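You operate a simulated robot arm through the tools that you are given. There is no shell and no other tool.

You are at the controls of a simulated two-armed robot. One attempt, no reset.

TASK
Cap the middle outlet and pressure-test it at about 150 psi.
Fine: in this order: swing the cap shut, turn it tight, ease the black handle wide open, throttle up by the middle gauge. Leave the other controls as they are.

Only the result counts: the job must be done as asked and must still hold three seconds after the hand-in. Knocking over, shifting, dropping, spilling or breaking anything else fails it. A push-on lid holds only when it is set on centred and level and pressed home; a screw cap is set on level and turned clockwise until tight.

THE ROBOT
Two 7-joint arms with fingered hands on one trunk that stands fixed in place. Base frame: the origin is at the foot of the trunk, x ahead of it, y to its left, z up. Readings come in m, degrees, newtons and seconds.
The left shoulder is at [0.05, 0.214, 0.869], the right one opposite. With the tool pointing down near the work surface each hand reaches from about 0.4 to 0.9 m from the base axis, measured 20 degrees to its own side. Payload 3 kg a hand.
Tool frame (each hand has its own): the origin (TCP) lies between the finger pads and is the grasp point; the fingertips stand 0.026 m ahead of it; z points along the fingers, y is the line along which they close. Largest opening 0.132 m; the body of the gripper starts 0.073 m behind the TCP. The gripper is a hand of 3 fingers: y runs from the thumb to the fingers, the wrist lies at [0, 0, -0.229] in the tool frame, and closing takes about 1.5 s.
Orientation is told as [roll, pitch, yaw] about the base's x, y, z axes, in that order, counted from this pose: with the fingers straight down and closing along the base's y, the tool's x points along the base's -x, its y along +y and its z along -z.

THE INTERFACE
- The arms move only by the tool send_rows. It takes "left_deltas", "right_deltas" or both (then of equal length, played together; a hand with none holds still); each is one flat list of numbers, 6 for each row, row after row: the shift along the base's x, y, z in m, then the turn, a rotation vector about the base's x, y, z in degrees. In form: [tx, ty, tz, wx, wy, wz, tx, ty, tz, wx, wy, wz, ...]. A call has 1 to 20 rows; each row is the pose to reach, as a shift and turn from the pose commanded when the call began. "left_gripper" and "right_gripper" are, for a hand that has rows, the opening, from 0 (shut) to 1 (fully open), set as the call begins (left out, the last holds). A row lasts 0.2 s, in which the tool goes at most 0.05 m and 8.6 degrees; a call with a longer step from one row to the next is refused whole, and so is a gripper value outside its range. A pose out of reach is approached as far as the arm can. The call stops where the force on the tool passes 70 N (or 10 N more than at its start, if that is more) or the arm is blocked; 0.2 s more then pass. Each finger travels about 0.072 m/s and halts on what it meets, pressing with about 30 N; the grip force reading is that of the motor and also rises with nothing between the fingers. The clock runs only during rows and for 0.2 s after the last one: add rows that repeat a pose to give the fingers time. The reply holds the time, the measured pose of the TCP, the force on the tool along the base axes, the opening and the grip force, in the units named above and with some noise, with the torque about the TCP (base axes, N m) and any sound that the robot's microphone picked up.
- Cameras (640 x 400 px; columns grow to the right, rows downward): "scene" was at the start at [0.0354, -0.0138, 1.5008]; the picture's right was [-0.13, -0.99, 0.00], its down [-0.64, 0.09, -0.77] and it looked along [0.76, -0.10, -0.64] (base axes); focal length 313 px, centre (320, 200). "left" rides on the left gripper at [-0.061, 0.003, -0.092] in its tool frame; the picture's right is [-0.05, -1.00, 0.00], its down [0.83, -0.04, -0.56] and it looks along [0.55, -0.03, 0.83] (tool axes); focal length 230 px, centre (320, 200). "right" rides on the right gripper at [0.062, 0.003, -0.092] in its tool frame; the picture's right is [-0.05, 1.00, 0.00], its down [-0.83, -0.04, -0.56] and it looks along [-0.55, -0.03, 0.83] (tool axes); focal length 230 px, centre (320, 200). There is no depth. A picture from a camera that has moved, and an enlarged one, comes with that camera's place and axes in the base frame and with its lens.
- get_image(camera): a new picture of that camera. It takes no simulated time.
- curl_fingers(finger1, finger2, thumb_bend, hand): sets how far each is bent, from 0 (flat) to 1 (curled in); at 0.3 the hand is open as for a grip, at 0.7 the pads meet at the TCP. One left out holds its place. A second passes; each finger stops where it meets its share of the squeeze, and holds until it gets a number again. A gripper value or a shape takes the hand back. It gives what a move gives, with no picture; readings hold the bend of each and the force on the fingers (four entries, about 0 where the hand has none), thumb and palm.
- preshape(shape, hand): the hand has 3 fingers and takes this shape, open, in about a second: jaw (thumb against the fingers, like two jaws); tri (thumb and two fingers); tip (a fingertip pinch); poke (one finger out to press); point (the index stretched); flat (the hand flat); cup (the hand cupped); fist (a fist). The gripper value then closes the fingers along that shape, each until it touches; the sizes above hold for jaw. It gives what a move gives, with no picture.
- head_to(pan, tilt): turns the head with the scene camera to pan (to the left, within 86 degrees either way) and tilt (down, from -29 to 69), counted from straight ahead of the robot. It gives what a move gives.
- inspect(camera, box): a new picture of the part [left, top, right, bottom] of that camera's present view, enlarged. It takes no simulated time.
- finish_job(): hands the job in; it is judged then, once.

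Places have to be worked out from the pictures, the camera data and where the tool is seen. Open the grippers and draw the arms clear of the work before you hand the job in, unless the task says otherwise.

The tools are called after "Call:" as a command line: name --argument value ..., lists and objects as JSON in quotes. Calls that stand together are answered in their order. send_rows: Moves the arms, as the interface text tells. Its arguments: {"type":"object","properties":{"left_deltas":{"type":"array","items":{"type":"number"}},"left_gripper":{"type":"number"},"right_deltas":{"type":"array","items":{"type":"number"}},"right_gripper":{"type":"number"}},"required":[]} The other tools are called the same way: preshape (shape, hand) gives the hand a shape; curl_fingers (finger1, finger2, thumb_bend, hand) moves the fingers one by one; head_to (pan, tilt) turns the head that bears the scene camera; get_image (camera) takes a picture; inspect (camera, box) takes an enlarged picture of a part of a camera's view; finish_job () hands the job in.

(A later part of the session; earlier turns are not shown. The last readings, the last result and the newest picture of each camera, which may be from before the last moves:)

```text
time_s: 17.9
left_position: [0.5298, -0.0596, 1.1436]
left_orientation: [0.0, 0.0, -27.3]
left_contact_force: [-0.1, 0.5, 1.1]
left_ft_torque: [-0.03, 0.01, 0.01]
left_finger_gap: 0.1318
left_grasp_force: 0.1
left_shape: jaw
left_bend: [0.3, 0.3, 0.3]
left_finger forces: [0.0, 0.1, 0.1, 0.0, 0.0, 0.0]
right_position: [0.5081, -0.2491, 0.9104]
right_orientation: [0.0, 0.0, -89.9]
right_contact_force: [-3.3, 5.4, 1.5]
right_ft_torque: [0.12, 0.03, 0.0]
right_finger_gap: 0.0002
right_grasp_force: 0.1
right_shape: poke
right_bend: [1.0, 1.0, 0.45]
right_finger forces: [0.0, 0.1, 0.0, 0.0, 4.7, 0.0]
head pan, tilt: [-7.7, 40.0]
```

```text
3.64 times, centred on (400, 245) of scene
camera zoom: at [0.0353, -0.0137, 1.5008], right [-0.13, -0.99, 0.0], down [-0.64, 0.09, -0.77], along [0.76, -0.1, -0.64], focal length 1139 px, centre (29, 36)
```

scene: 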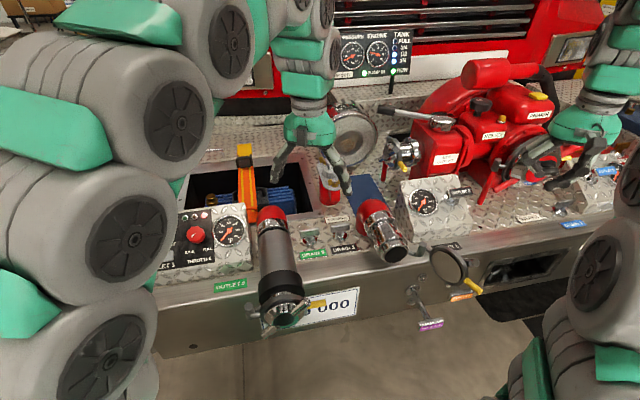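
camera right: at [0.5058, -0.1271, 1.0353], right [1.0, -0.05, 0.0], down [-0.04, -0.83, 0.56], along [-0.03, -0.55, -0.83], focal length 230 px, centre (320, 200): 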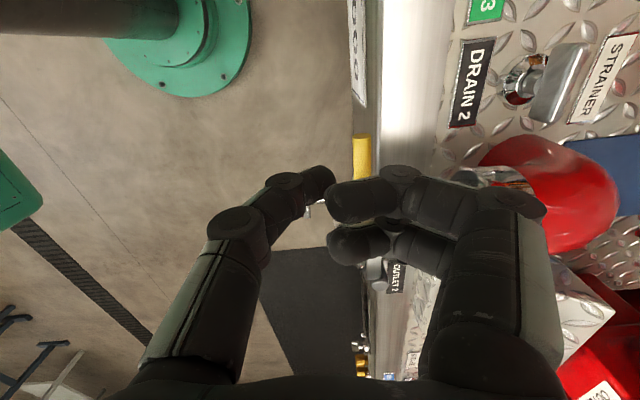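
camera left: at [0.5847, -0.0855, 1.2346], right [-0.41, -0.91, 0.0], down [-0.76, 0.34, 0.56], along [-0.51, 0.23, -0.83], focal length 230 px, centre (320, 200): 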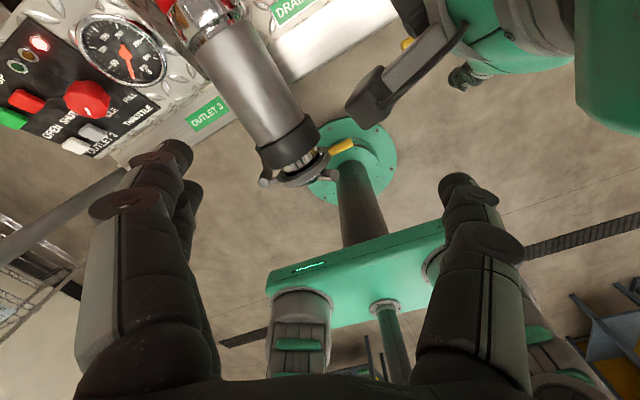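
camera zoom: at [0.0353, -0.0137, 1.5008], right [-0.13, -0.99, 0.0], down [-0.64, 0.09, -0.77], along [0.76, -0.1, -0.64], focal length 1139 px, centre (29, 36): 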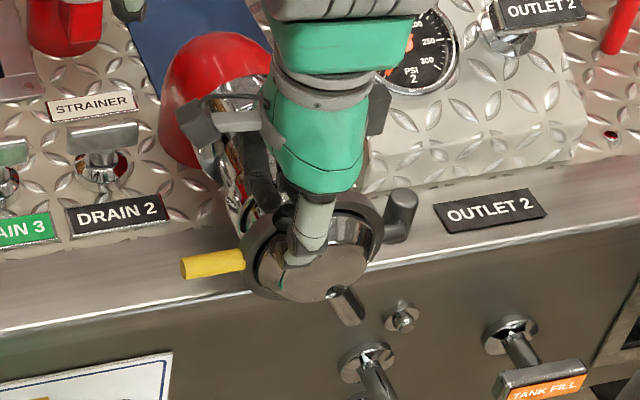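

The body is turning: the lower lug has moved toward the bottom, with only ~6 N. Continuing the sweep over the top.

Call:
send_rows --right_deltas '[0, -0.008, 0.002, 0, 0, 0, 0, -0.016, 0.003, 0, 0, 0, 0, -0.024, 0.003, 0, 0, 0, 0, -0.032, 0.003, 0, 0, 0, 0, -0.04, 0.003, 0, 0, 0, 0, -0.048, 0.002, 0, 0, 0, 0, -0.056, 0, 0, 0, 0, 0, -0.064, -0.002, 0, 0, 0, 0, -0.07, -0.004, 0, 0, 0]'

Call:
inspect --camera "scene" --box '[340, 190, 460, 300]'

Call:
get_image --camera "right"

```text
time_s: 19.9
left_position: [0.53, -0.06, 1.144]
left_orientation: [0.0, 0.1, -27.2]
left_contact_force: [0.5, -0.4, 0.7]
left_ft_torque: [0.01, 0.04, -0.03]
left_finger_gap: 0.1319
left_grasp_force: 0.0
left_shape: jaw
left_bend: [0.3, 0.3, 0.3]
left_finger forces: [0.0, 0.0, 0.0, 0.0, 0.1, 0.0]
right_position: [0.5091, -0.3187, 0.9078]
right_orientation: [0.2, 0.0, -89.8]
right_contact_force: [7.5, -4.1, 13.5]
right_ft_torque: [0.06, -0.1, -0.04]
right_finger_gap: 0.0001
right_grasp_force: 0.0
right_shape: poke
right_bend: [1.0, 1.0, 0.45]
right_finger forces: [8.6, 10.7, 0.1, 0.0, 1.4, 0.0]
head pan, tilt: [-7.7, 40.0]
```

```text
3.64 times, centred on (400, 245) of scene
camera zoom: at [0.0354, -0.0137, 1.5008], right [-0.13, -0.99, 0.0], down [-0.64, 0.09, -0.77], along [0.76, -0.1, -0.64], focal length 1139 px, centre (29, 36)
```

zoom: 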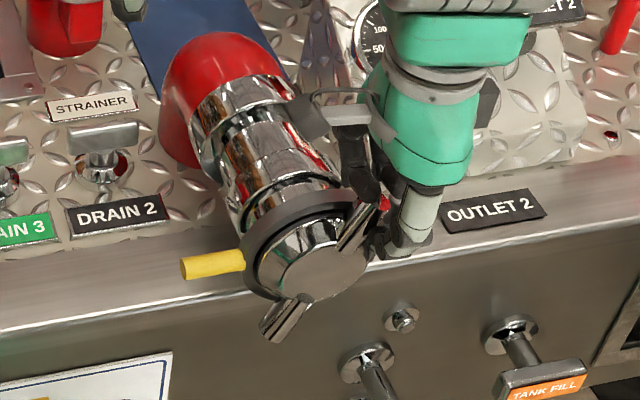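

```text
taken
camera right: at [0.5126, -0.2577, 1.0005], right [1.0, -0.05, 0.0], down [-0.04, -0.83, 0.56], along [-0.03, -0.56, -0.83], focal length 230 px, centre (320, 200)
```

right: 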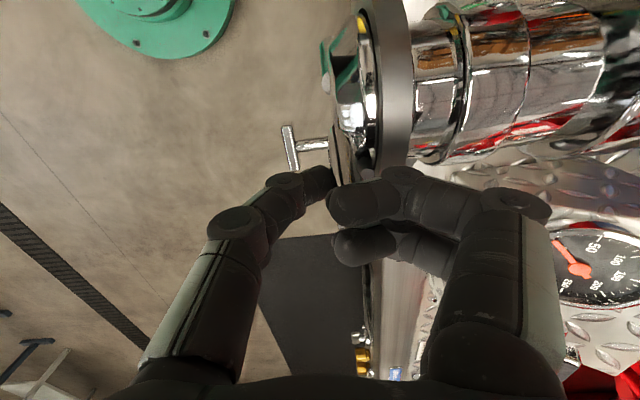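

The lugs have turned about 65–70° so far, but the thumb seems to have slipped past the lug. I lift off to see the state clearly.

Call:
send_rows --right_deltas '[0, 0.0, 0.02, 0, 0, 0, 0, 0.01, 0.05, 0, 0, 0, -0.03, 0.04, 0.08, 0, 0, 0, -0.06, 0.08, 0.1, 0, 0, 0, -0.08, 0.12, 0.12, 0, 0, 0]'

Call:
inspect --camera "scene" --box '[340, 190, 460, 300]'

Call:
get_image --camera "right"

```text
refused: row 3 steps farther than a row can; nothing moved
```

```text
3.64 times, centred on (400, 245) of scene
camera zoom: at [0.0354, -0.0137, 1.5008], right [-0.13, -0.99, 0.0], down [-0.64, 0.09, -0.77], along [0.76, -0.1, -0.64], focal length 1139 px, centre (29, 36)
```

zoom: 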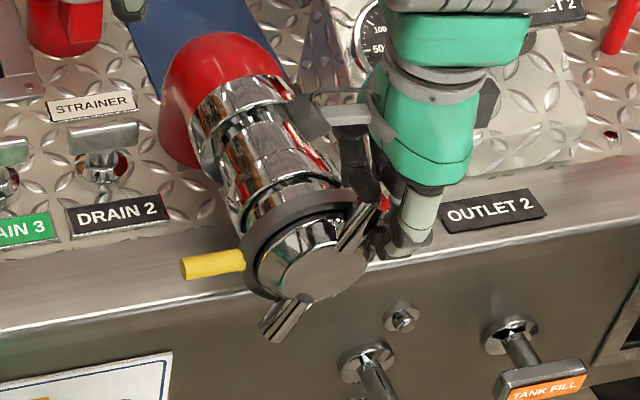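

```text
taken
camera right: at [0.5126, -0.2577, 1.0005], right [1.0, -0.05, 0.0], down [-0.04, -0.83, 0.56], along [-0.03, -0.56, -0.83], focal length 230 px, centre (320, 200)
```

right: 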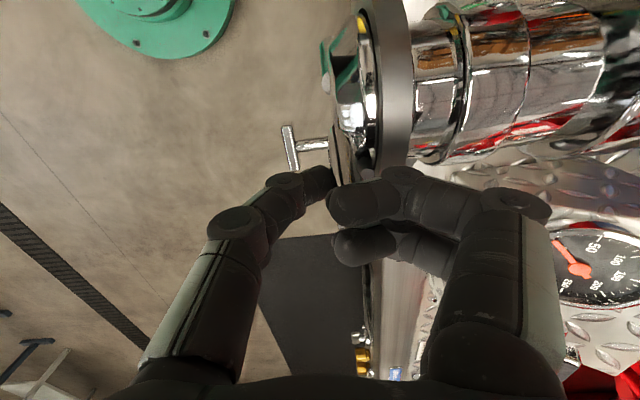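

Refused for step size; lifting off in smaller steps.

Call:
send_rows --right_deltas '[0, 0, 0.02, 0, 0, 0, 0, 0.005, 0.05, 0, 0, 0, -0.01, 0.02, 0.09, 0, 0, 0, -0.03, 0.05, 0.11, 0, 0, 0, -0.05, 0.09, 0.12, 0, 0, 0, -0.06, 0.13, 0.12, 0, 0, 0]'

Call:
inspect --camera "scene" --box '[340, 190, 460, 300]'

Call:
get_image --camera "right"

```text
time_s: 21.3
left_position: [0.5293, -0.0587, 1.1438]
left_orientation: [0.0, -0.1, -27.2]
left_contact_force: [-0.5, -0.1, -1.2]
left_ft_torque: [-0.01, 0.04, -0.01]
left_finger_gap: 0.1316
left_grasp_force: 0.0
left_shape: jaw
left_bend: [0.3, 0.3, 0.3]
left_finger forces: [0.0, 0.1, 0.0, 0.0, 0.0, 0.0]
right_position: [0.4476, -0.1883, 1.0278]
right_orientation: [0.0, 0.1, -90.1]
right_contact_force: [0.2, 0.2, -0.5]
right_ft_torque: [0.0, 0.02, -0.01]
right_finger_gap: 0.0
right_grasp_force: 0.1
right_shape: poke
right_bend: [1.0, 1.0, 0.45]
right_finger forces: [0.0, 0.1, 0.0, 0.1, 0.0, 0.0]
head pan, tilt: [-7.7, 40.0]
```

```text
3.64 times, centred on (400, 245) of scene
camera zoom: at [0.0353, -0.0137, 1.5008], right [-0.13, -0.99, 0.0], down [-0.64, 0.09, -0.77], along [0.76, -0.1, -0.64], focal length 1139 px, centre (29, 36)
```

zoom: 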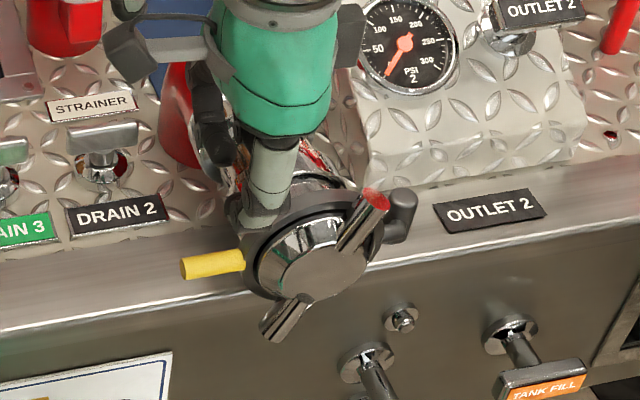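

```text
taken
camera right: at [0.4515, -0.1266, 1.1206], right [1.0, -0.05, 0.0], down [-0.04, -0.83, 0.56], along [-0.03, -0.55, -0.83], focal length 230 px, centre (320, 200)
```

right: 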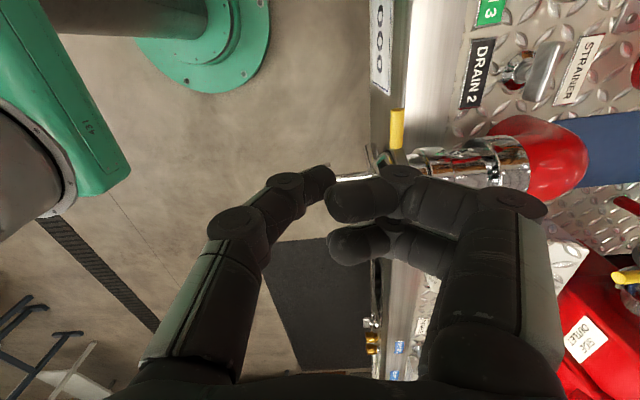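

Lug 1 now points up-right (~25° past vertical). I'll come back with the thumb aligned to the lug at x≈0.516 and follow its arc from above-left, pushing it right and down.

Call:
send_rows --right_deltas '[0.0224, -0.0267, -0.0178, 0, 0, 0, 0.0474, -0.0517, -0.0378, 0, 0, 0, 0.0684, -0.0737, -0.0628, 0, 0, 0, 0.0684, -0.0797, -0.0928, 0, 0, 0, 0.0684, -0.0817, -0.1078, 0, 0, 0, 0.0684, -0.0967, -0.1085, 0, 0, 0, 0.0684, -0.1084, -0.1092, 0, 0, 0, 0.0684, -0.1152, -0.1107, 0, 0, 0, 0.0684, -0.1228, -0.1134, 0, 0, 0, 0.0684, -0.1315, -0.1181, 0, 0, 0]'

Call:
inspect --camera "scene" --box '[340, 190, 460, 300]'

Call:
get_image --camera "right"

```text
time_s: 23.5
left_position: [0.5293, -0.0598, 1.1444]
left_orientation: [0.0, -0.1, -27.2]
left_contact_force: [0.2, 0.5, -0.1]
left_ft_torque: [0.01, 0.0, 0.02]
left_finger_gap: 0.1319
left_grasp_force: 0.0
left_shape: jaw
left_bend: [0.3, 0.3, 0.3]
left_finger forces: [0.0, 0.0, 0.0, 0.0, 0.0, 0.0]
right_position: [0.5172, -0.3192, 0.9084]
right_orientation: [-0.1, 0.1, -89.9]
right_contact_force: [-17.1, 16.9, 15.2]
right_ft_torque: [0.32, 0.37, -0.01]
right_finger_gap: 0.0001
right_grasp_force: 0.0
right_shape: poke
right_bend: [1.0, 1.0, 0.44]
right_finger forces: [0.0, 0.1, 0.0, 0.0, 26.5, 0.0]
head pan, tilt: [-7.7, 40.0]
```

```text
3.64 times, centred on (400, 245) of scene
camera zoom: at [0.035, -0.0134, 1.5009], right [-0.13, -0.99, 0.0], down [-0.64, 0.09, -0.77], along [0.76, -0.1, -0.64], focal length 1139 px, centre (29, 36)
```

zoom: 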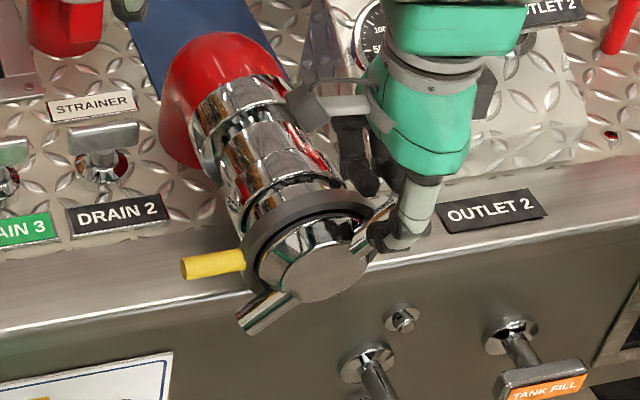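

```text
taken
camera right: at [0.5199, -0.2592, 1.0012], right [1.0, -0.05, 0.0], down [-0.04, -0.83, 0.55], along [-0.03, -0.55, -0.83], focal length 230 px, centre (320, 200)
```

right: 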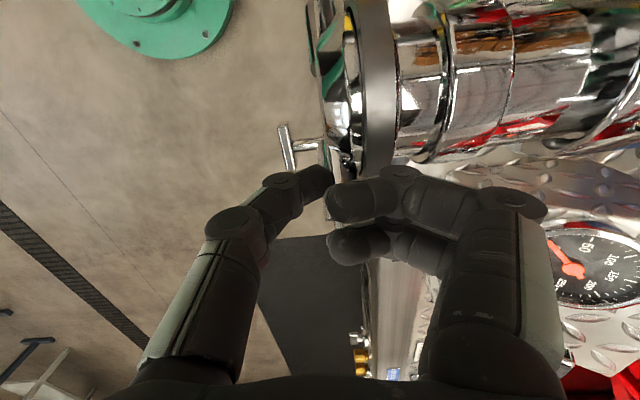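

Resistance has risen to about 28 N and the body is now ~90° from its start. I keep following the arc to see if it tightens.

Call:
send_rows --right_deltas '[0, -0.0041, -0.0031, 0, 0, 0, 0, -0.0078, -0.0063, 0, 0, 0, 0, -0.0112, -0.01, 0, 0, 0, 0, -0.0144, -0.0139, 0, 0, 0]'

Call:
inspect --camera "scene" --box '[340, 190, 460, 300]'

```text
time_s: 24.5
left_position: [0.5287, -0.06, 1.1431]
left_orientation: [0.0, 0.0, -27.4]
left_contact_force: [-0.1, 0.0, 0.2]
left_ft_torque: [-0.03, 0.0, 0.01]
left_finger_gap: 0.1317
left_grasp_force: 0.1
left_shape: jaw
left_bend: [0.3, 0.3, 0.3]
left_finger forces: [0.0, 0.0, 0.0, 0.0, 0.1, 0.0]
right_position: [0.5162, -0.3357, 0.8943]
right_orientation: [0.0, -0.1, -89.9]
right_contact_force: [-19.7, -2.7, 4.1]
right_ft_torque: [-0.06, 0.29, 0.07]
right_finger_gap: 0.0
right_grasp_force: 0.1
right_shape: poke
right_bend: [1.0, 1.0, 0.44]
right_finger forces: [0.0, 2.6, 0.0, 0.0, 16.0, 0.1]
head pan, tilt: [-7.7, 40.0]
```

```text
3.64 times, centred on (400, 245) of scene
camera zoom: at [0.035, -0.0138, 1.5008], right [-0.13, -0.99, 0.0], down [-0.64, 0.09, -0.77], along [0.76, -0.1, -0.64], focal length 1139 px, centre (29, 36)
```

zoom: 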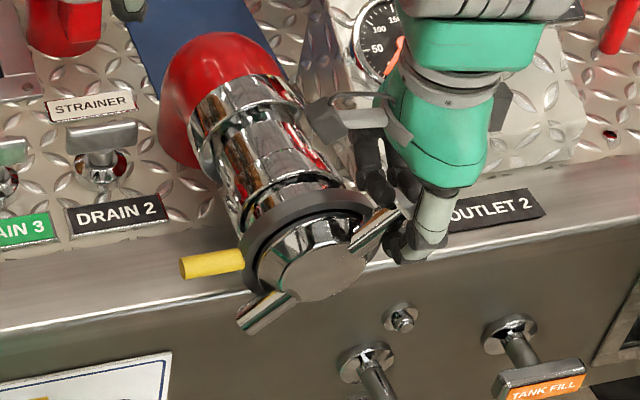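

The thumb slid off the lug end while the lug stayed put at ~45° up-right – perhaps the stop. I lift away and measure the lug angle.

Call:
send_rows --right_deltas '[0, -0.005, 0.02, 0, 0, 0, 0, -0.005, 0.06, 0, 0, 0, 0, -0.005, 0.1, 0, 0, 0, -0.03, -0.02, 0.12, 0, 0, 0, -0.06, -0.05, 0.12, 0, 0, 0, -0.08, -0.09, 0.12, 0, 0, 0]'

Call:
inspect --camera "scene" --box '[360, 210, 440, 290]'

Call:
get_image --camera "right"

```text
time_s: 25.9
left_position: [0.5296, -0.0597, 1.1447]
left_orientation: [0.0, 0.0, -27.0]
left_contact_force: [0.2, 1.0, 0.2]
left_ft_torque: [0.01, 0.03, 0.01]
left_finger_gap: 0.1318
left_grasp_force: 0.2
left_shape: jaw
left_bend: [0.3, 0.3, 0.3]
left_finger forces: [0.0, 0.1, 0.1, 0.0, 0.0, 0.0]
right_position: [0.4366, -0.425, 1.0157]
right_orientation: [0.0, 0.1, -89.8]
right_contact_force: [0.4, -0.4, 0.3]
right_ft_torque: [0.01, -0.01, 0.0]
right_finger_gap: 0.0
right_grasp_force: 0.0
right_shape: poke
right_bend: [1.0, 1.0, 0.45]
right_finger forces: [0.0, 0.0, 0.0, 0.0, 0.0, 0.0]
head pan, tilt: [-7.7, 40.0]
```

```text
5.00 times, centred on (400, 250) of scene
camera zoom: at [0.0354, -0.0138, 1.5008], right [-0.13, -0.99, 0.0], down [-0.64, 0.09, -0.77], along [0.76, -0.1, -0.64], focal length 1566 px, centre (-80, -50)
```

zoom: 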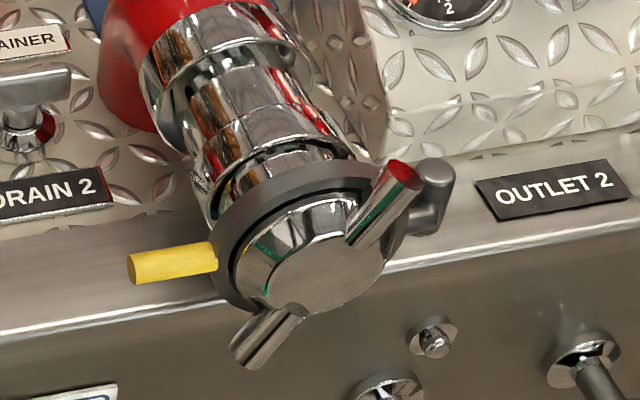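

```text
taken
camera right: at [0.4408, -0.3635, 1.1081], right [1.0, -0.05, 0.0], down [-0.04, -0.83, 0.56], along [-0.03, -0.55, -0.83], focal length 230 px, centre (320, 200)
```

right: 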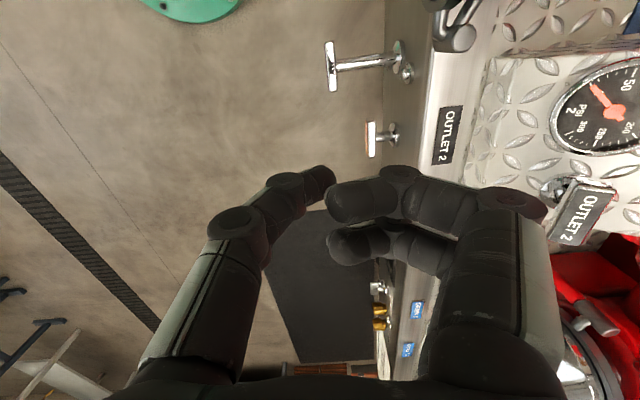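

The body turned with friction but the thumb dragged it back a bit on lifting (lug now ~25° past vertical). A pinch crank is better: I'll take the jaw shape, turn the hand to yaw ≈+6°, and grip the lug between thumb and fingers.

Call:
preshape --hand "right" --shape "jaw"

Call:
send_rows --right_deltas '[0, 0, 0.005, 0, 0, 8, 0, 0, 0.01, 0, 0, 16, 0, 0, 0.01, 0, 0, 24, 0, 0, 0.01, 0, 0, 32, 0, 0, 0.01, 0, 0, 40, 0, 0, 0.01, 0, 0, 48, 0, 0, 0.01, 0, 0, 56, 0, 0, 0.01, 0, 0, 64, 0, 0, 0.01, 0, 0, 72, 0, 0, 0.01, 0, 0, 80, 0, 0, 0.01, 0, 0, 88, 0, 0, 0.01, 0, 0, 96]' --right_gripper 0.5

Call:
get_image --camera "right"

Call:
get_image --camera "scene"

```text
time_s: 26.8
left_position: [0.5303, -0.0608, 1.1423]
left_orientation: [0.0, 0.0, -27.2]
left_contact_force: [-1.0, 0.5, 0.5]
left_ft_torque: [0.0, 0.03, 0.02]
left_finger_gap: 0.1319
left_grasp_force: 0.2
left_shape: jaw
left_bend: [0.3, 0.3, 0.3]
left_finger forces: [0.0, 0.0, 0.0, 0.1, 0.0, 0.1]
right_position: [0.4378, -0.4244, 1.0133]
right_orientation: [0.0, 0.0, -89.9]
right_contact_force: [0.0, 1.0, -0.4]
right_ft_torque: [-0.02, 0.02, 0.01]
right_finger_gap: 0.1321
right_grasp_force: 0.0
right_shape: jaw
right_bend: [0.3, 0.3, 0.3]
right_finger forces: [0.1, 0.0, 0.0, 0.1, 0.0, 0.1]
head pan, tilt: [-7.7, 40.0]
```

```text
time_s: 29.4
left_position: [0.5291, -0.0596, 1.1433]
left_orientation: [0.1, 0.1, -27.2]
left_contact_force: [-0.5, -0.5, 0.2]
left_ft_torque: [0.02, 0.01, 0.0]
left_finger_gap: 0.1319
left_grasp_force: 0.1
left_shape: jaw
left_bend: [0.3, 0.3, 0.3]
left_finger forces: [0.0, 0.0, 0.1, 0.0, 0.1, 0.0]
right_position: [0.4358, -0.4249, 1.025]
right_orientation: [-0.1, 0.0, 6.2]
right_contact_force: [-0.1, -0.4, 0.1]
right_ft_torque: [0.01, 0.0, -0.01]
right_finger_gap: 0.0668
right_grasp_force: 0.1
right_shape: jaw
right_bend: [0.73, 0.73, 0.7]
right_finger forces: [0.1, 0.0, 0.0, 0.0, 0.0, 0.0]
head pan, tilt: [-7.7, 40.0]
```

```text
taken
camera right: at [0.3752, -0.4283, 1.1176], right [-0.06, 1.0, 0.0], down [0.83, 0.05, 0.56], along [0.56, 0.03, -0.83], focal length 230 px, centre (320, 200)
```

right: 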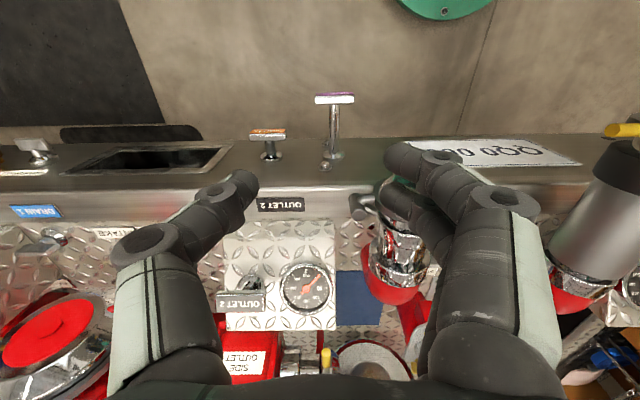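

```text
taken
```

scene: 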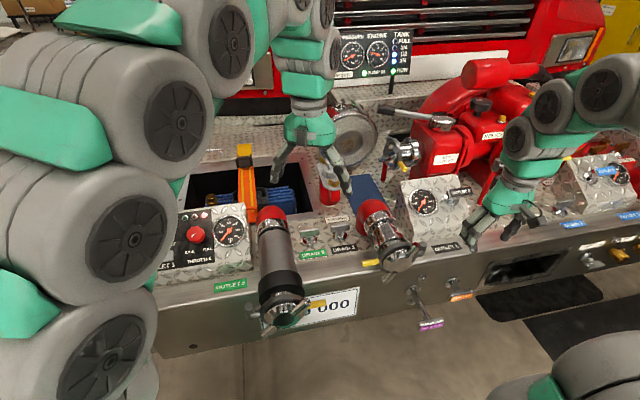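

Hand is aligned with the truck. Now roll 25° about the cap axis and come in along the lug's direction, stopping short to check.

Call:
send_rows --right_deltas '[0.02, 0.015, 0.0, 6.2, 0.7, 0, 0.04, 0.03, 0.0, 12.4, 1.4, 0, 0.06, 0.05, -0.01, 18.7, 2.1, 0, 0.0802, 0.0729, -0.03, 24.9, 2.8, 0, 0.0802, 0.0729, -0.036, 24.9, 2.8, 0]'

Call:
get_image --camera "right"

Call:
inspect --camera "scene" --box '[340, 170, 480, 290]'

```text
time_s: 30.6
left_position: [0.5298, -0.0588, 1.1435]
left_orientation: [0.0, 0.1, -27.2]
left_contact_force: [0.5, -0.6, -0.5]
left_ft_torque: [-0.01, 0.0, 0.0]
left_finger_gap: 0.1319
left_grasp_force: 0.0
left_shape: jaw
left_bend: [0.3, 0.3, 0.3]
left_finger forces: [0.1, 0.1, 0.0, 0.1, 0.0, 0.0]
right_position: [0.5162, -0.351, 0.9886]
right_orientation: [25.1, 0.3, 6.2]
right_contact_force: [0.7, 0.1, 0.3]
right_ft_torque: [-0.02, 0.02, 0.02]
right_finger_gap: 0.0666
right_grasp_force: 0.0
right_shape: jaw
right_bend: [0.73, 0.73, 0.7]
right_finger forces: [0.0, 0.1, 0.0, 0.0, 0.1, 0.0]
head pan, tilt: [-7.7, 40.0]
```

```text
taken
camera right: at [0.4594, -0.3927, 1.0754], right [-0.04, 0.9, 0.42], down [0.86, -0.18, 0.48], along [0.51, 0.38, -0.77], focal length 230 px, centre (320, 200)
```

right: 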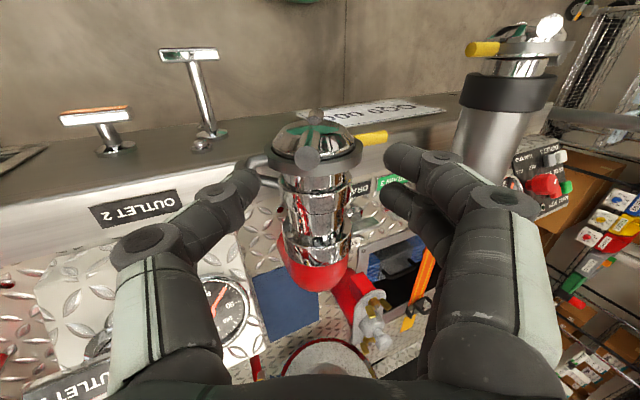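

```text
3.33 times, centred on (410, 230) of scene
camera zoom: at [0.0354, -0.0137, 1.5008], right [-0.13, -0.99, 0.0], down [-0.64, 0.09, -0.77], along [0.76, -0.1, -0.64], focal length 1044 px, centre (20, 100)
```

zoom: 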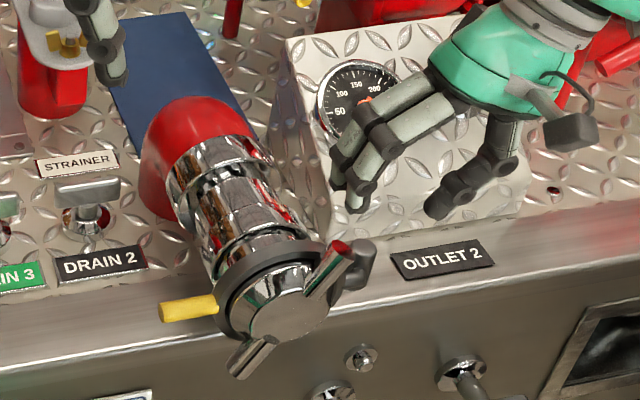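

The hand-eye view shows lug 1 nearly end-on, about 1 cm toward the thumb side of centre. I correct for that and move in along the lug's axis, then check.

Call:
send_rows --right_deltas '[0.001, -0.009, -0.0042, 0, 0, 0, -0.0001, 0.0011, -0.026, 0, 0, 0, -0.0013, 0.0112, -0.0477, 0, 0, 0, -0.0024, 0.0212, -0.0694, 0, 0, 0, -0.0024, 0.0212, -0.0694, 0, 0, 0]'

Call:
get_image --camera "right"

Call:
inspect --camera "scene" --box '[340, 190, 460, 300]'

```text
time_s: 31.8
left_position: [0.5296, -0.0602, 1.1434]
left_orientation: [0.0, 0.0, -27.2]
left_contact_force: [0.1, -0.3, -0.9]
left_ft_torque: [-0.01, 0.02, 0.01]
left_finger_gap: 0.1319
left_grasp_force: 0.1
left_shape: jaw
left_bend: [0.3, 0.3, 0.3]
left_finger forces: [0.1, 0.1, 0.0, 0.1, 0.0, 0.1]
right_position: [0.515, -0.3305, 0.9184]
right_orientation: [25.1, 0.2, 6.1]
right_contact_force: [-0.3, 0.0, -0.3]
right_ft_torque: [-0.01, 0.01, -0.02]
right_finger_gap: 0.0666
right_grasp_force: 0.1
right_shape: jaw
right_bend: [0.73, 0.73, 0.7]
right_finger forces: [0.1, 0.1, 0.1, 0.0, 0.0, 0.1]
head pan, tilt: [-7.7, 40.0]
```

```text
taken
camera right: at [0.4586, -0.3725, 1.0055], right [-0.04, 0.91, 0.42], down [0.86, -0.18, 0.48], along [0.52, 0.38, -0.77], focal length 230 px, centre (320, 200)
```

right: 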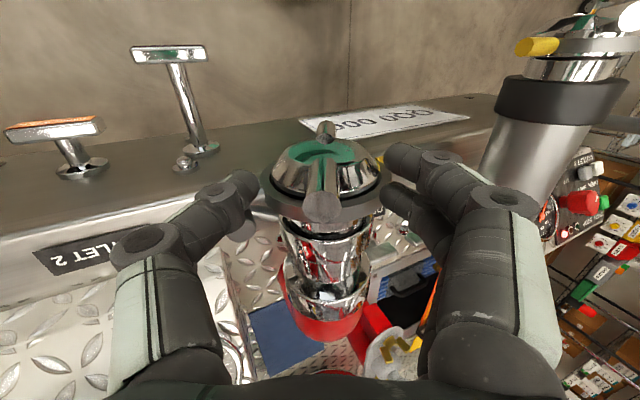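

```text
3.64 times, centred on (400, 245) of scene
camera zoom: at [0.0354, -0.0138, 1.5008], right [-0.13, -0.99, 0.0], down [-0.64, 0.09, -0.77], along [0.76, -0.1, -0.64], focal length 1139 px, centre (29, 36)
```

zoom: 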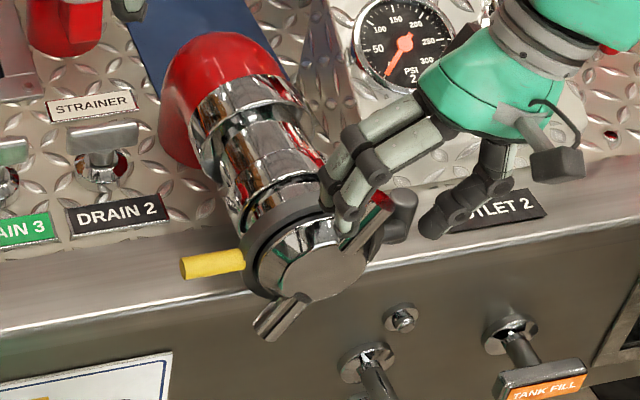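

The lug is now centred between thumb and fingers. I go 8 mm deeper and close the grip on it.

Call:
send_rows --right_deltas '[-0.002, 0.0032, -0.0075, 0, 0, 0, -0.002, 0.0032, -0.0075, 0, 0, 0]'

Call:
send_rows --right_deltas '[0, 0, 0, 0, 0, 0, 0, 0, 0, 0, 0, 0, 0, 0, 0, 0, 0, 0, 0, 0, 0, 0, 0, 0, 0, 0, 0, 0, 0, 0, 0, 0, 0, 0, 0, 0]' --right_gripper 0.0

Call:
get_image --camera "right"

Call:
inspect --camera "scene" --box '[340, 190, 460, 300]'

```text
time_s: 32.4
left_position: [0.5305, -0.0595, 1.1434]
left_orientation: [-0.1, 0.0, -27.2]
left_contact_force: [0.0, -0.4, -0.4]
left_ft_torque: [0.0, -0.01, 0.0]
left_finger_gap: 0.1319
left_grasp_force: 0.0
left_shape: jaw
left_bend: [0.3, 0.3, 0.3]
left_finger forces: [0.0, 0.0, 0.0, 0.0, 0.0, 0.0]
right_position: [0.5127, -0.3268, 0.9125]
right_orientation: [25.0, 0.1, 6.1]
right_contact_force: [0.1, -0.4, 0.0]
right_ft_torque: [0.0, 0.01, -0.01]
right_finger_gap: 0.0667
right_grasp_force: 0.1
right_shape: jaw
right_bend: [0.73, 0.73, 0.7]
right_finger forces: [0.1, 0.0, 0.0, 0.0, 0.0, 0.0]
head pan, tilt: [-7.7, 40.0]
```

```text
time_s: 33.8
left_position: [0.5296, -0.06, 1.1428]
left_orientation: [0.0, 0.0, -27.3]
left_contact_force: [-0.5, -0.5, 0.0]
left_ft_torque: [-0.02, -0.02, -0.01]
left_finger_gap: 0.132
left_grasp_force: 0.0
left_shape: jaw
left_bend: [0.3, 0.3, 0.3]
left_finger forces: [0.0, 0.0, 0.1, 0.0, 0.0, 0.1]
right_position: [0.5123, -0.327, 0.9125]
right_orientation: [25.1, 0.2, 6.1]
right_contact_force: [-9.4, 1.6, -3.5]
right_ft_torque: [0.05, 0.15, 0.13]
right_finger_gap: 0.0
right_grasp_force: 30.2
right_shape: jaw
right_bend: [0.63, 0.72, 0.71]
right_finger forces: [0.0, 14.5, 0.0, 0.0, 24.2, 0.0]
head pan, tilt: [-7.7, 40.0]
```

```text
taken
camera right: at [0.4563, -0.3697, 0.9977], right [-0.04, 0.91, 0.42], down [0.86, -0.18, 0.48], along [0.51, 0.38, -0.77], focal length 230 px, centre (320, 200)
```

right: 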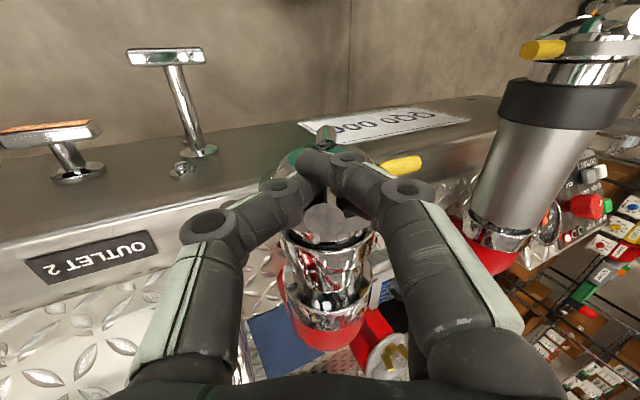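

```text
3.64 times, centred on (400, 245) of scene
camera zoom: at [0.0353, -0.0138, 1.5008], right [-0.13, -0.99, 0.0], down [-0.64, 0.09, -0.77], along [0.76, -0.1, -0.64], focal length 1139 px, centre (29, 36)
```

zoom: 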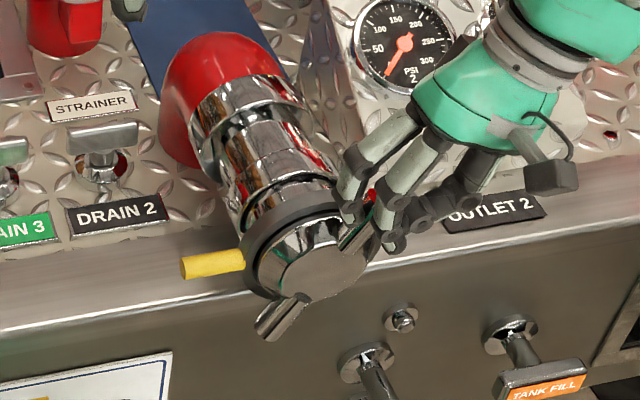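

The fingers closed on the robot side of the lug: the lug sits about 12 mm further toward the truck than my TCP. I reopen, shift +x by 11 mm, and grip again.

Call:
send_rows --right_deltas '[0, 0, 0, 0, 0, 0, 0, 0, 0, 0, 0, 0, 0, 0, 0, 0, 0, 0, 0, 0, 0, 0, 0, 0, 0, 0, 0, 0, 0, 0]' --right_gripper 0.5

Call:
send_rows --right_deltas '[0.006, 0.001, 0, 0, 0, 0, 0.0115, 0.001, 0, 0, 0, 0, 0.0115, 0.001, 0, 0, 0, 0]'

Call:
get_image --camera "right"

```text
time_s: 35.0
left_position: [0.5308, -0.0595, 1.1435]
left_orientation: [0.0, 0.0, -27.2]
left_contact_force: [-0.3, 0.3, -0.3]
left_ft_torque: [0.0, -0.02, 0.01]
left_finger_gap: 0.1321
left_grasp_force: 0.1
left_shape: jaw
left_bend: [0.3, 0.3, 0.3]
left_finger forces: [0.0, 0.1, 0.1, 0.0, 0.0, 0.0]
right_position: [0.5131, -0.3275, 0.9127]
right_orientation: [25.1, 0.1, 6.0]
right_contact_force: [0.6, -1.5, 0.6]
right_ft_torque: [-0.01, -0.01, 0.0]
right_finger_gap: 0.0655
right_grasp_force: 0.1
right_shape: jaw
right_bend: [0.73, 0.73, 0.7]
right_finger forces: [0.1, 0.1, 0.1, 0.0, 0.0, 0.0]
head pan, tilt: [-7.7, 40.0]
```

```text
time_s: 35.8
left_position: [0.5298, -0.0605, 1.1422]
left_orientation: [0.0, 0.1, -27.2]
left_contact_force: [0.6, 0.4, -0.2]
left_ft_torque: [-0.02, 0.01, -0.01]
left_finger_gap: 0.132
left_grasp_force: 0.1
left_shape: jaw
left_bend: [0.3, 0.3, 0.3]
left_finger forces: [0.0, 0.0, 0.1, 0.0, 0.1, 0.1]
right_position: [0.5235, -0.3271, 0.9134]
right_orientation: [25.0, 0.1, 6.1]
right_contact_force: [-0.1, 0.7, 0.0]
right_ft_torque: [0.02, 0.02, 0.0]
right_finger_gap: 0.0656
right_grasp_force: 0.0
right_shape: jaw
right_bend: [0.73, 0.73, 0.7]
right_finger forces: [0.1, 0.0, 0.0, 0.0, 0.0, 0.0]
head pan, tilt: [-7.7, 40.0]
```

```text
taken
camera right: at [0.4677, -0.3693, 0.9985], right [-0.04, 0.91, 0.42], down [0.86, -0.18, 0.48], along [0.52, 0.38, -0.77], focal length 230 px, centre (320, 200)
```

right: 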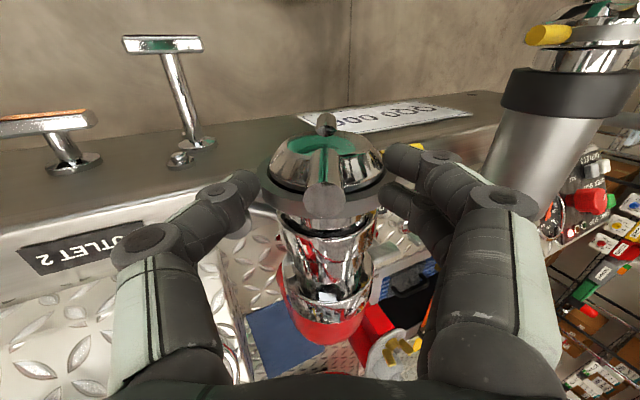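

The lug is now centred in all directions. Closing the grip.

Call:
send_rows --right_deltas '[0, 0, 0, 0, 0, 0, 0, 0, 0, 0, 0, 0, 0, 0, 0, 0, 0, 0, 0, 0, 0, 0, 0, 0, 0, 0, 0, 0, 0, 0, 0, 0, 0, 0, 0, 0]' --right_gripper 0.0

Call:
get_image --camera "right"

Call:
inspect --camera "scene" --box '[340, 190, 460, 300]'

```text
time_s: 37.2
left_position: [0.53, -0.06, 1.1431]
left_orientation: [0.0, -0.1, -27.2]
left_contact_force: [0.9, 0.2, -1.2]
left_ft_torque: [-0.01, 0.0, 0.0]
left_finger_gap: 0.1319
left_grasp_force: 0.0
left_shape: jaw
left_bend: [0.3, 0.3, 0.3]
left_finger forces: [0.1, 0.1, 0.0, 0.0, 0.0, 0.1]
right_position: [0.524, -0.3276, 0.9127]
right_orientation: [25.1, 0.2, 6.1]
right_contact_force: [-7.4, 1.9, -4.6]
right_ft_torque: [-0.01, 0.05, 0.04]
right_finger_gap: 0.0105
right_grasp_force: 29.9
right_shape: jaw
right_bend: [0.71, 0.72, 0.7]
right_finger forces: [13.3, 15.1, 0.1, 0.1, 26.2, 0.0]
head pan, tilt: [-7.7, 40.0]
```

```text
taken
camera right: at [0.4675, -0.3692, 0.9984], right [-0.04, 0.91, 0.42], down [0.86, -0.18, 0.48], along [0.51, 0.38, -0.77], focal length 230 px, centre (320, 200)
```

right: 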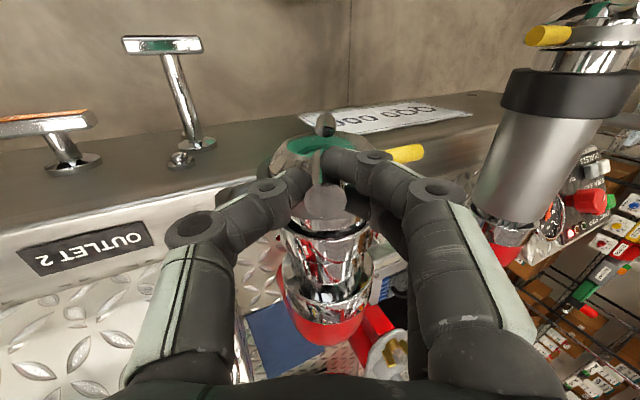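

```text
3.64 times, centred on (400, 245) of scene
camera zoom: at [0.0353, -0.0138, 1.5008], right [-0.13, -0.99, 0.0], down [-0.64, 0.09, -0.77], along [0.76, -0.1, -0.64], focal length 1139 px, centre (29, 36)
```

zoom: 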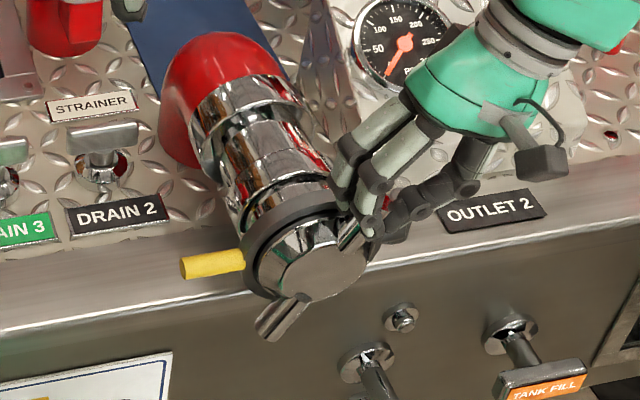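

Lug firmly pinched (≈30 N). Now I crank it clockwise about the cap axis through (0.522,-0.294,0.847), 16° first.

Call:
send_rows --right_deltas '[0.0005, -0.0045, -0.0025, 3.98, 0.45, 0, 0.001, -0.0087, -0.0054, 7.95, 0.9, 0, 0.0014, -0.0128, -0.0085, 11.93, 1.34, 0, 0.0019, -0.0167, -0.0119, 15.9, 1.79, 0]'

Call:
inspect --camera "scene" --box '[340, 190, 460, 300]'

Call:
get_image --camera "right"

```text
time_s: 38.2
left_position: [0.5291, -0.0605, 1.1429]
left_orientation: [0.0, 0.0, -27.2]
left_contact_force: [-0.6, -0.7, 0.6]
left_ft_torque: [0.0, -0.02, 0.02]
left_finger_gap: 0.1321
left_grasp_force: 0.0
left_shape: jaw
left_bend: [0.3, 0.3, 0.3]
left_finger forces: [0.1, 0.0, 0.0, 0.0, 0.0, 0.1]
right_position: [0.5242, -0.3442, 0.9005]
right_orientation: [41.1, 0.2, 6.3]
right_contact_force: [-5.0, 8.8, -6.4]
right_ft_torque: [0.1, 0.02, 0.03]
right_finger_gap: 0.0095
right_grasp_force: 30.0
right_shape: jaw
right_bend: [0.71, 0.72, 0.7]
right_finger forces: [15.0, 18.5, 0.0, 0.0, 24.5, 0.1]
head pan, tilt: [-7.7, 40.0]
```

```text
3.64 times, centred on (400, 245) of scene
camera zoom: at [0.0354, -0.0137, 1.5008], right [-0.13, -0.99, 0.0], down [-0.64, 0.09, -0.77], along [0.76, -0.1, -0.64], focal length 1139 px, centre (29, 36)
```

zoom: 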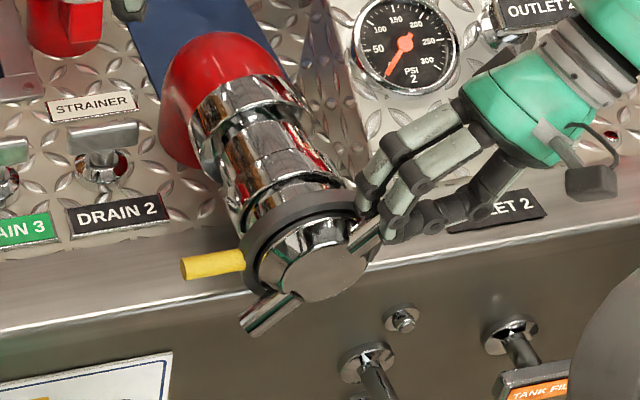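

```text
taken
camera right: at [0.471, -0.4089, 0.9726], right [-0.03, 0.75, 0.66], down [0.87, -0.31, 0.39], along [0.49, 0.58, -0.65], focal length 230 px, centre (320, 200)
```

right: 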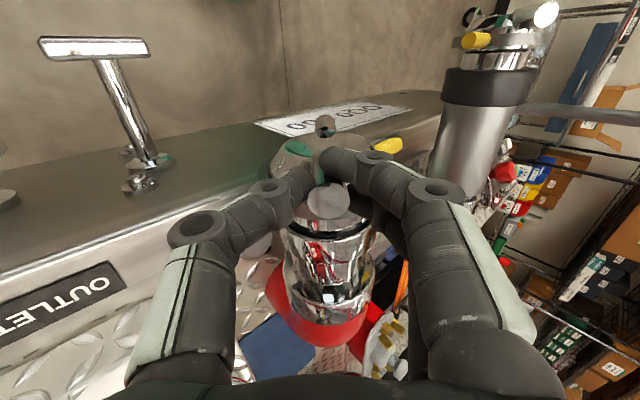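

The lug turned with the hand, with little torque so far. Cranking another 30°.

Call:
send_rows --right_deltas '[0.0006, -0.0053, -0.0056, 5.96, 0.67, 0, 0.0011, -0.0099, -0.0117, 11.93, 1.34, 0, 0.0016, -0.0139, -0.0181, 17.9, 2.0, 0, 0.0019, -0.0173, -0.0251, 23.9, 2.7, 0, 0.0023, -0.02, -0.0324, 29.8, 3.4, 0]'

Call:
inspect --camera "scene" --box '[340, 190, 460, 300]'

Call:
get_image --camera "right"

```text
time_s: 39.4
left_position: [0.5294, -0.0586, 1.1421]
left_orientation: [0.0, 0.0, -27.1]
left_contact_force: [0.2, -0.2, 0.7]
left_ft_torque: [0.02, 0.01, 0.02]
left_finger_gap: 0.1318
left_grasp_force: 0.0
left_shape: jaw
left_bend: [0.3, 0.3, 0.3]
left_finger forces: [0.0, 0.0, 0.0, 0.1, 0.1, 0.0]
right_position: [0.5262, -0.3592, 0.8733]
right_orientation: [70.7, 0.2, 7.0]
right_contact_force: [-22.7, 26.1, 28.3]
right_ft_torque: [0.02, -0.32, 0.38]
right_finger_gap: 0.0087
right_grasp_force: 29.8
right_shape: jaw
right_bend: [0.68, 0.6, 0.8]
right_finger forces: [35.9, 31.8, 0.0, 0.1, 8.4, 0.0]
head pan, tilt: [-7.7, 40.0]
stopped in row 5 (right hand): the force on the tool passed its limit at 74 N (the readings are from after the stop); the commanded pose is now the measured one
```

```text
3.64 times, centred on (400, 245) of scene
camera zoom: at [0.0348, -0.0131, 1.5009], right [-0.13, -0.99, 0.0], down [-0.64, 0.09, -0.77], along [0.76, -0.1, -0.64], focal length 1139 px, centre (29, 36)
```

zoom: 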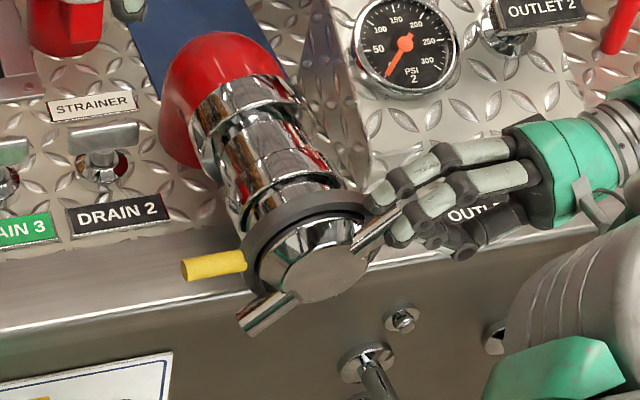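

```text
taken
camera right: at [0.4769, -0.4518, 0.9082], right [0.02, 0.33, 0.94], down [0.89, -0.43, 0.14], along [0.45, 0.84, -0.3], focal length 230 px, centre (320, 200)
```

right: 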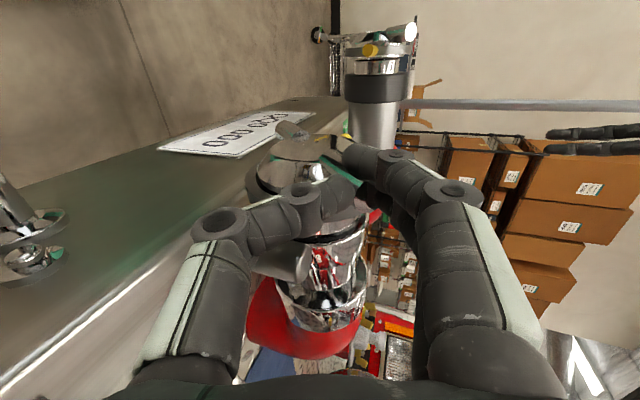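

The lug stopped hard at ~45° up-right (exactly 90° from the start) and the force went to 74 N — the cap is tight, matching outlet 3's lug orientation. I open the hand and withdraw along the lug's direction so as not to drag it back.

Call:
send_rows --right_deltas '[0, 0, 0, 0, 0, 0, 0, 0, 0, 0, 0, 0, 0, 0, 0, 0, 0, 0, 0, 0, 0, 0, 0, 0, 0, 0, 0, 0, 0, 0]' --right_gripper 0.7

Call:
get_image --camera "right"

Call:
inspect --camera "scene" --box '[340, 190, 460, 300]'

```text
time_s: 40.6
left_position: [0.5289, -0.0603, 1.143]
left_orientation: [-0.1, 0.0, -27.2]
left_contact_force: [-0.1, 0.4, 0.2]
left_ft_torque: [-0.01, 0.0, 0.01]
left_finger_gap: 0.1318
left_grasp_force: 0.1
left_shape: jaw
left_bend: [0.3, 0.3, 0.3]
left_finger forces: [0.0, 0.0, 0.1, 0.1, 0.1, 0.0]
right_position: [0.5266, -0.3619, 0.8724]
right_orientation: [70.4, 0.3, 6.8]
right_contact_force: [-0.7, 0.4, 0.0]
right_ft_torque: [-0.01, -0.03, -0.01]
right_finger_gap: 0.0919
right_grasp_force: 0.0
right_shape: jaw
right_bend: [0.68, 0.68, 0.64]
right_finger forces: [0.0, 0.0, 0.0, 0.0, 0.0, 0.0]
head pan, tilt: [-7.7, 40.0]
```

```text
taken
camera right: at [0.4773, -0.4539, 0.9064], right [0.02, 0.34, 0.94], down [0.89, -0.44, 0.14], along [0.46, 0.83, -0.31], focal length 230 px, centre (320, 200)
```

right: 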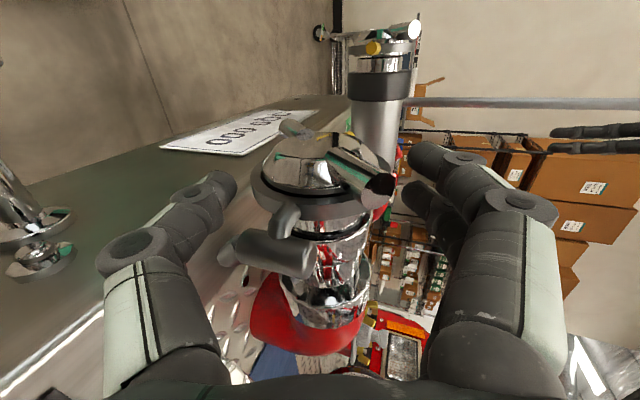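

```text
3.64 times, centred on (400, 245) of scene
camera zoom: at [0.0354, -0.0138, 1.5008], right [-0.13, -0.99, 0.0], down [-0.64, 0.09, -0.77], along [0.76, -0.1, -0.64], focal length 1139 px, centre (29, 36)
```

zoom: 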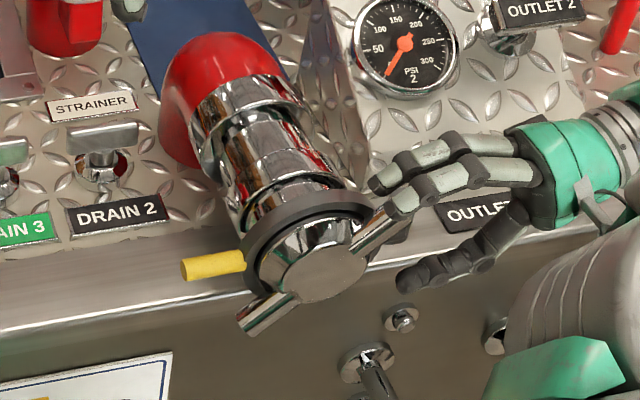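

The lug stayed at 45° up-right and is clear of the fingers. Retreating outward to the right.

Call:
send_rows --right_deltas '[0, -0.03, 0.011, 0, 0, 0, 0, -0.06, 0.021, 0, 0, 0, 0, -0.09, 0.032, 0, 0, 0, -0.01, -0.11, 0.06, -8, 0, 0, -0.02, -0.12, 0.1, -16, 0, 0, -0.02, -0.13, 0.14, -24, 0, 0, -0.02, -0.13, 0.17, -32, 0, 0, -0.02, -0.13, 0.2, -40, 0, 0]'

Call:
get_image --camera "right"

Call:
inspect --camera "scene" --box '[360, 150, 500, 300]'

```text
time_s: 42.4
left_position: [0.5297, -0.06, 1.1438]
left_orientation: [-0.1, 0.0, -27.2]
left_contact_force: [0.2, -0.3, -0.2]
left_ft_torque: [0.01, -0.03, 0.0]
left_finger_gap: 0.1318
left_grasp_force: 0.0
left_shape: jaw
left_bend: [0.3, 0.3, 0.3]
left_finger forces: [0.0, 0.0, 0.0, 0.1, 0.1, 0.0]
right_position: [0.5093, -0.4889, 1.0694]
right_orientation: [30.5, 4.5, 4.9]
right_contact_force: [0.6, 0.4, 0.6]
right_ft_torque: [-0.03, -0.01, -0.01]
right_finger_gap: 0.0923
right_grasp_force: 0.1
right_shape: jaw
right_bend: [0.68, 0.68, 0.64]
right_finger forces: [0.1, 0.0, 0.0, 0.1, 0.1, 0.0]
right hand out of reach, approached as far as the arm can: row 2, 3, 4, 5, 6, 7
head pan, tilt: [-7.7, 40.0]
```

```text
taken
camera right: at [0.4595, -0.537, 1.1574], right [0.02, 0.87, 0.5], down [0.89, -0.24, 0.39], along [0.46, 0.44, -0.77], focal length 230 px, centre (320, 200)
```

right: 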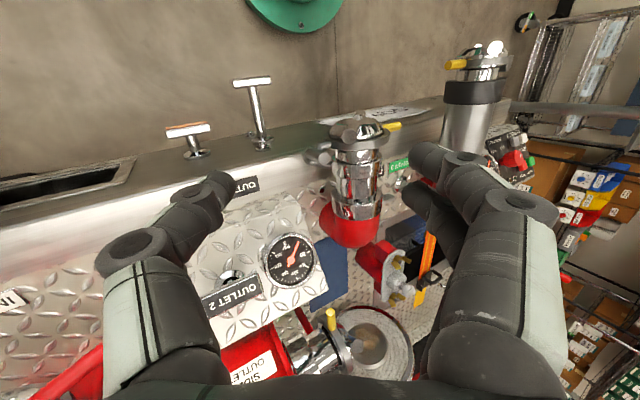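

```text
2.67 times, centred on (430, 225) of scene
camera zoom: at [0.0354, -0.0137, 1.5008], right [-0.13, -0.99, 0.0], down [-0.64, 0.09, -0.77], along [0.76, -0.1, -0.64], focal length 835 px, centre (27, 133)
```

zoom: 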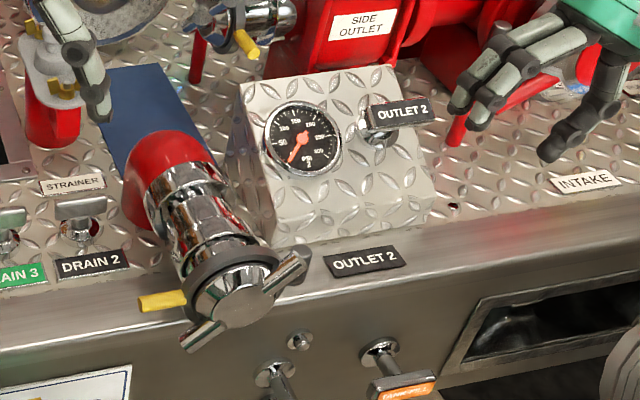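

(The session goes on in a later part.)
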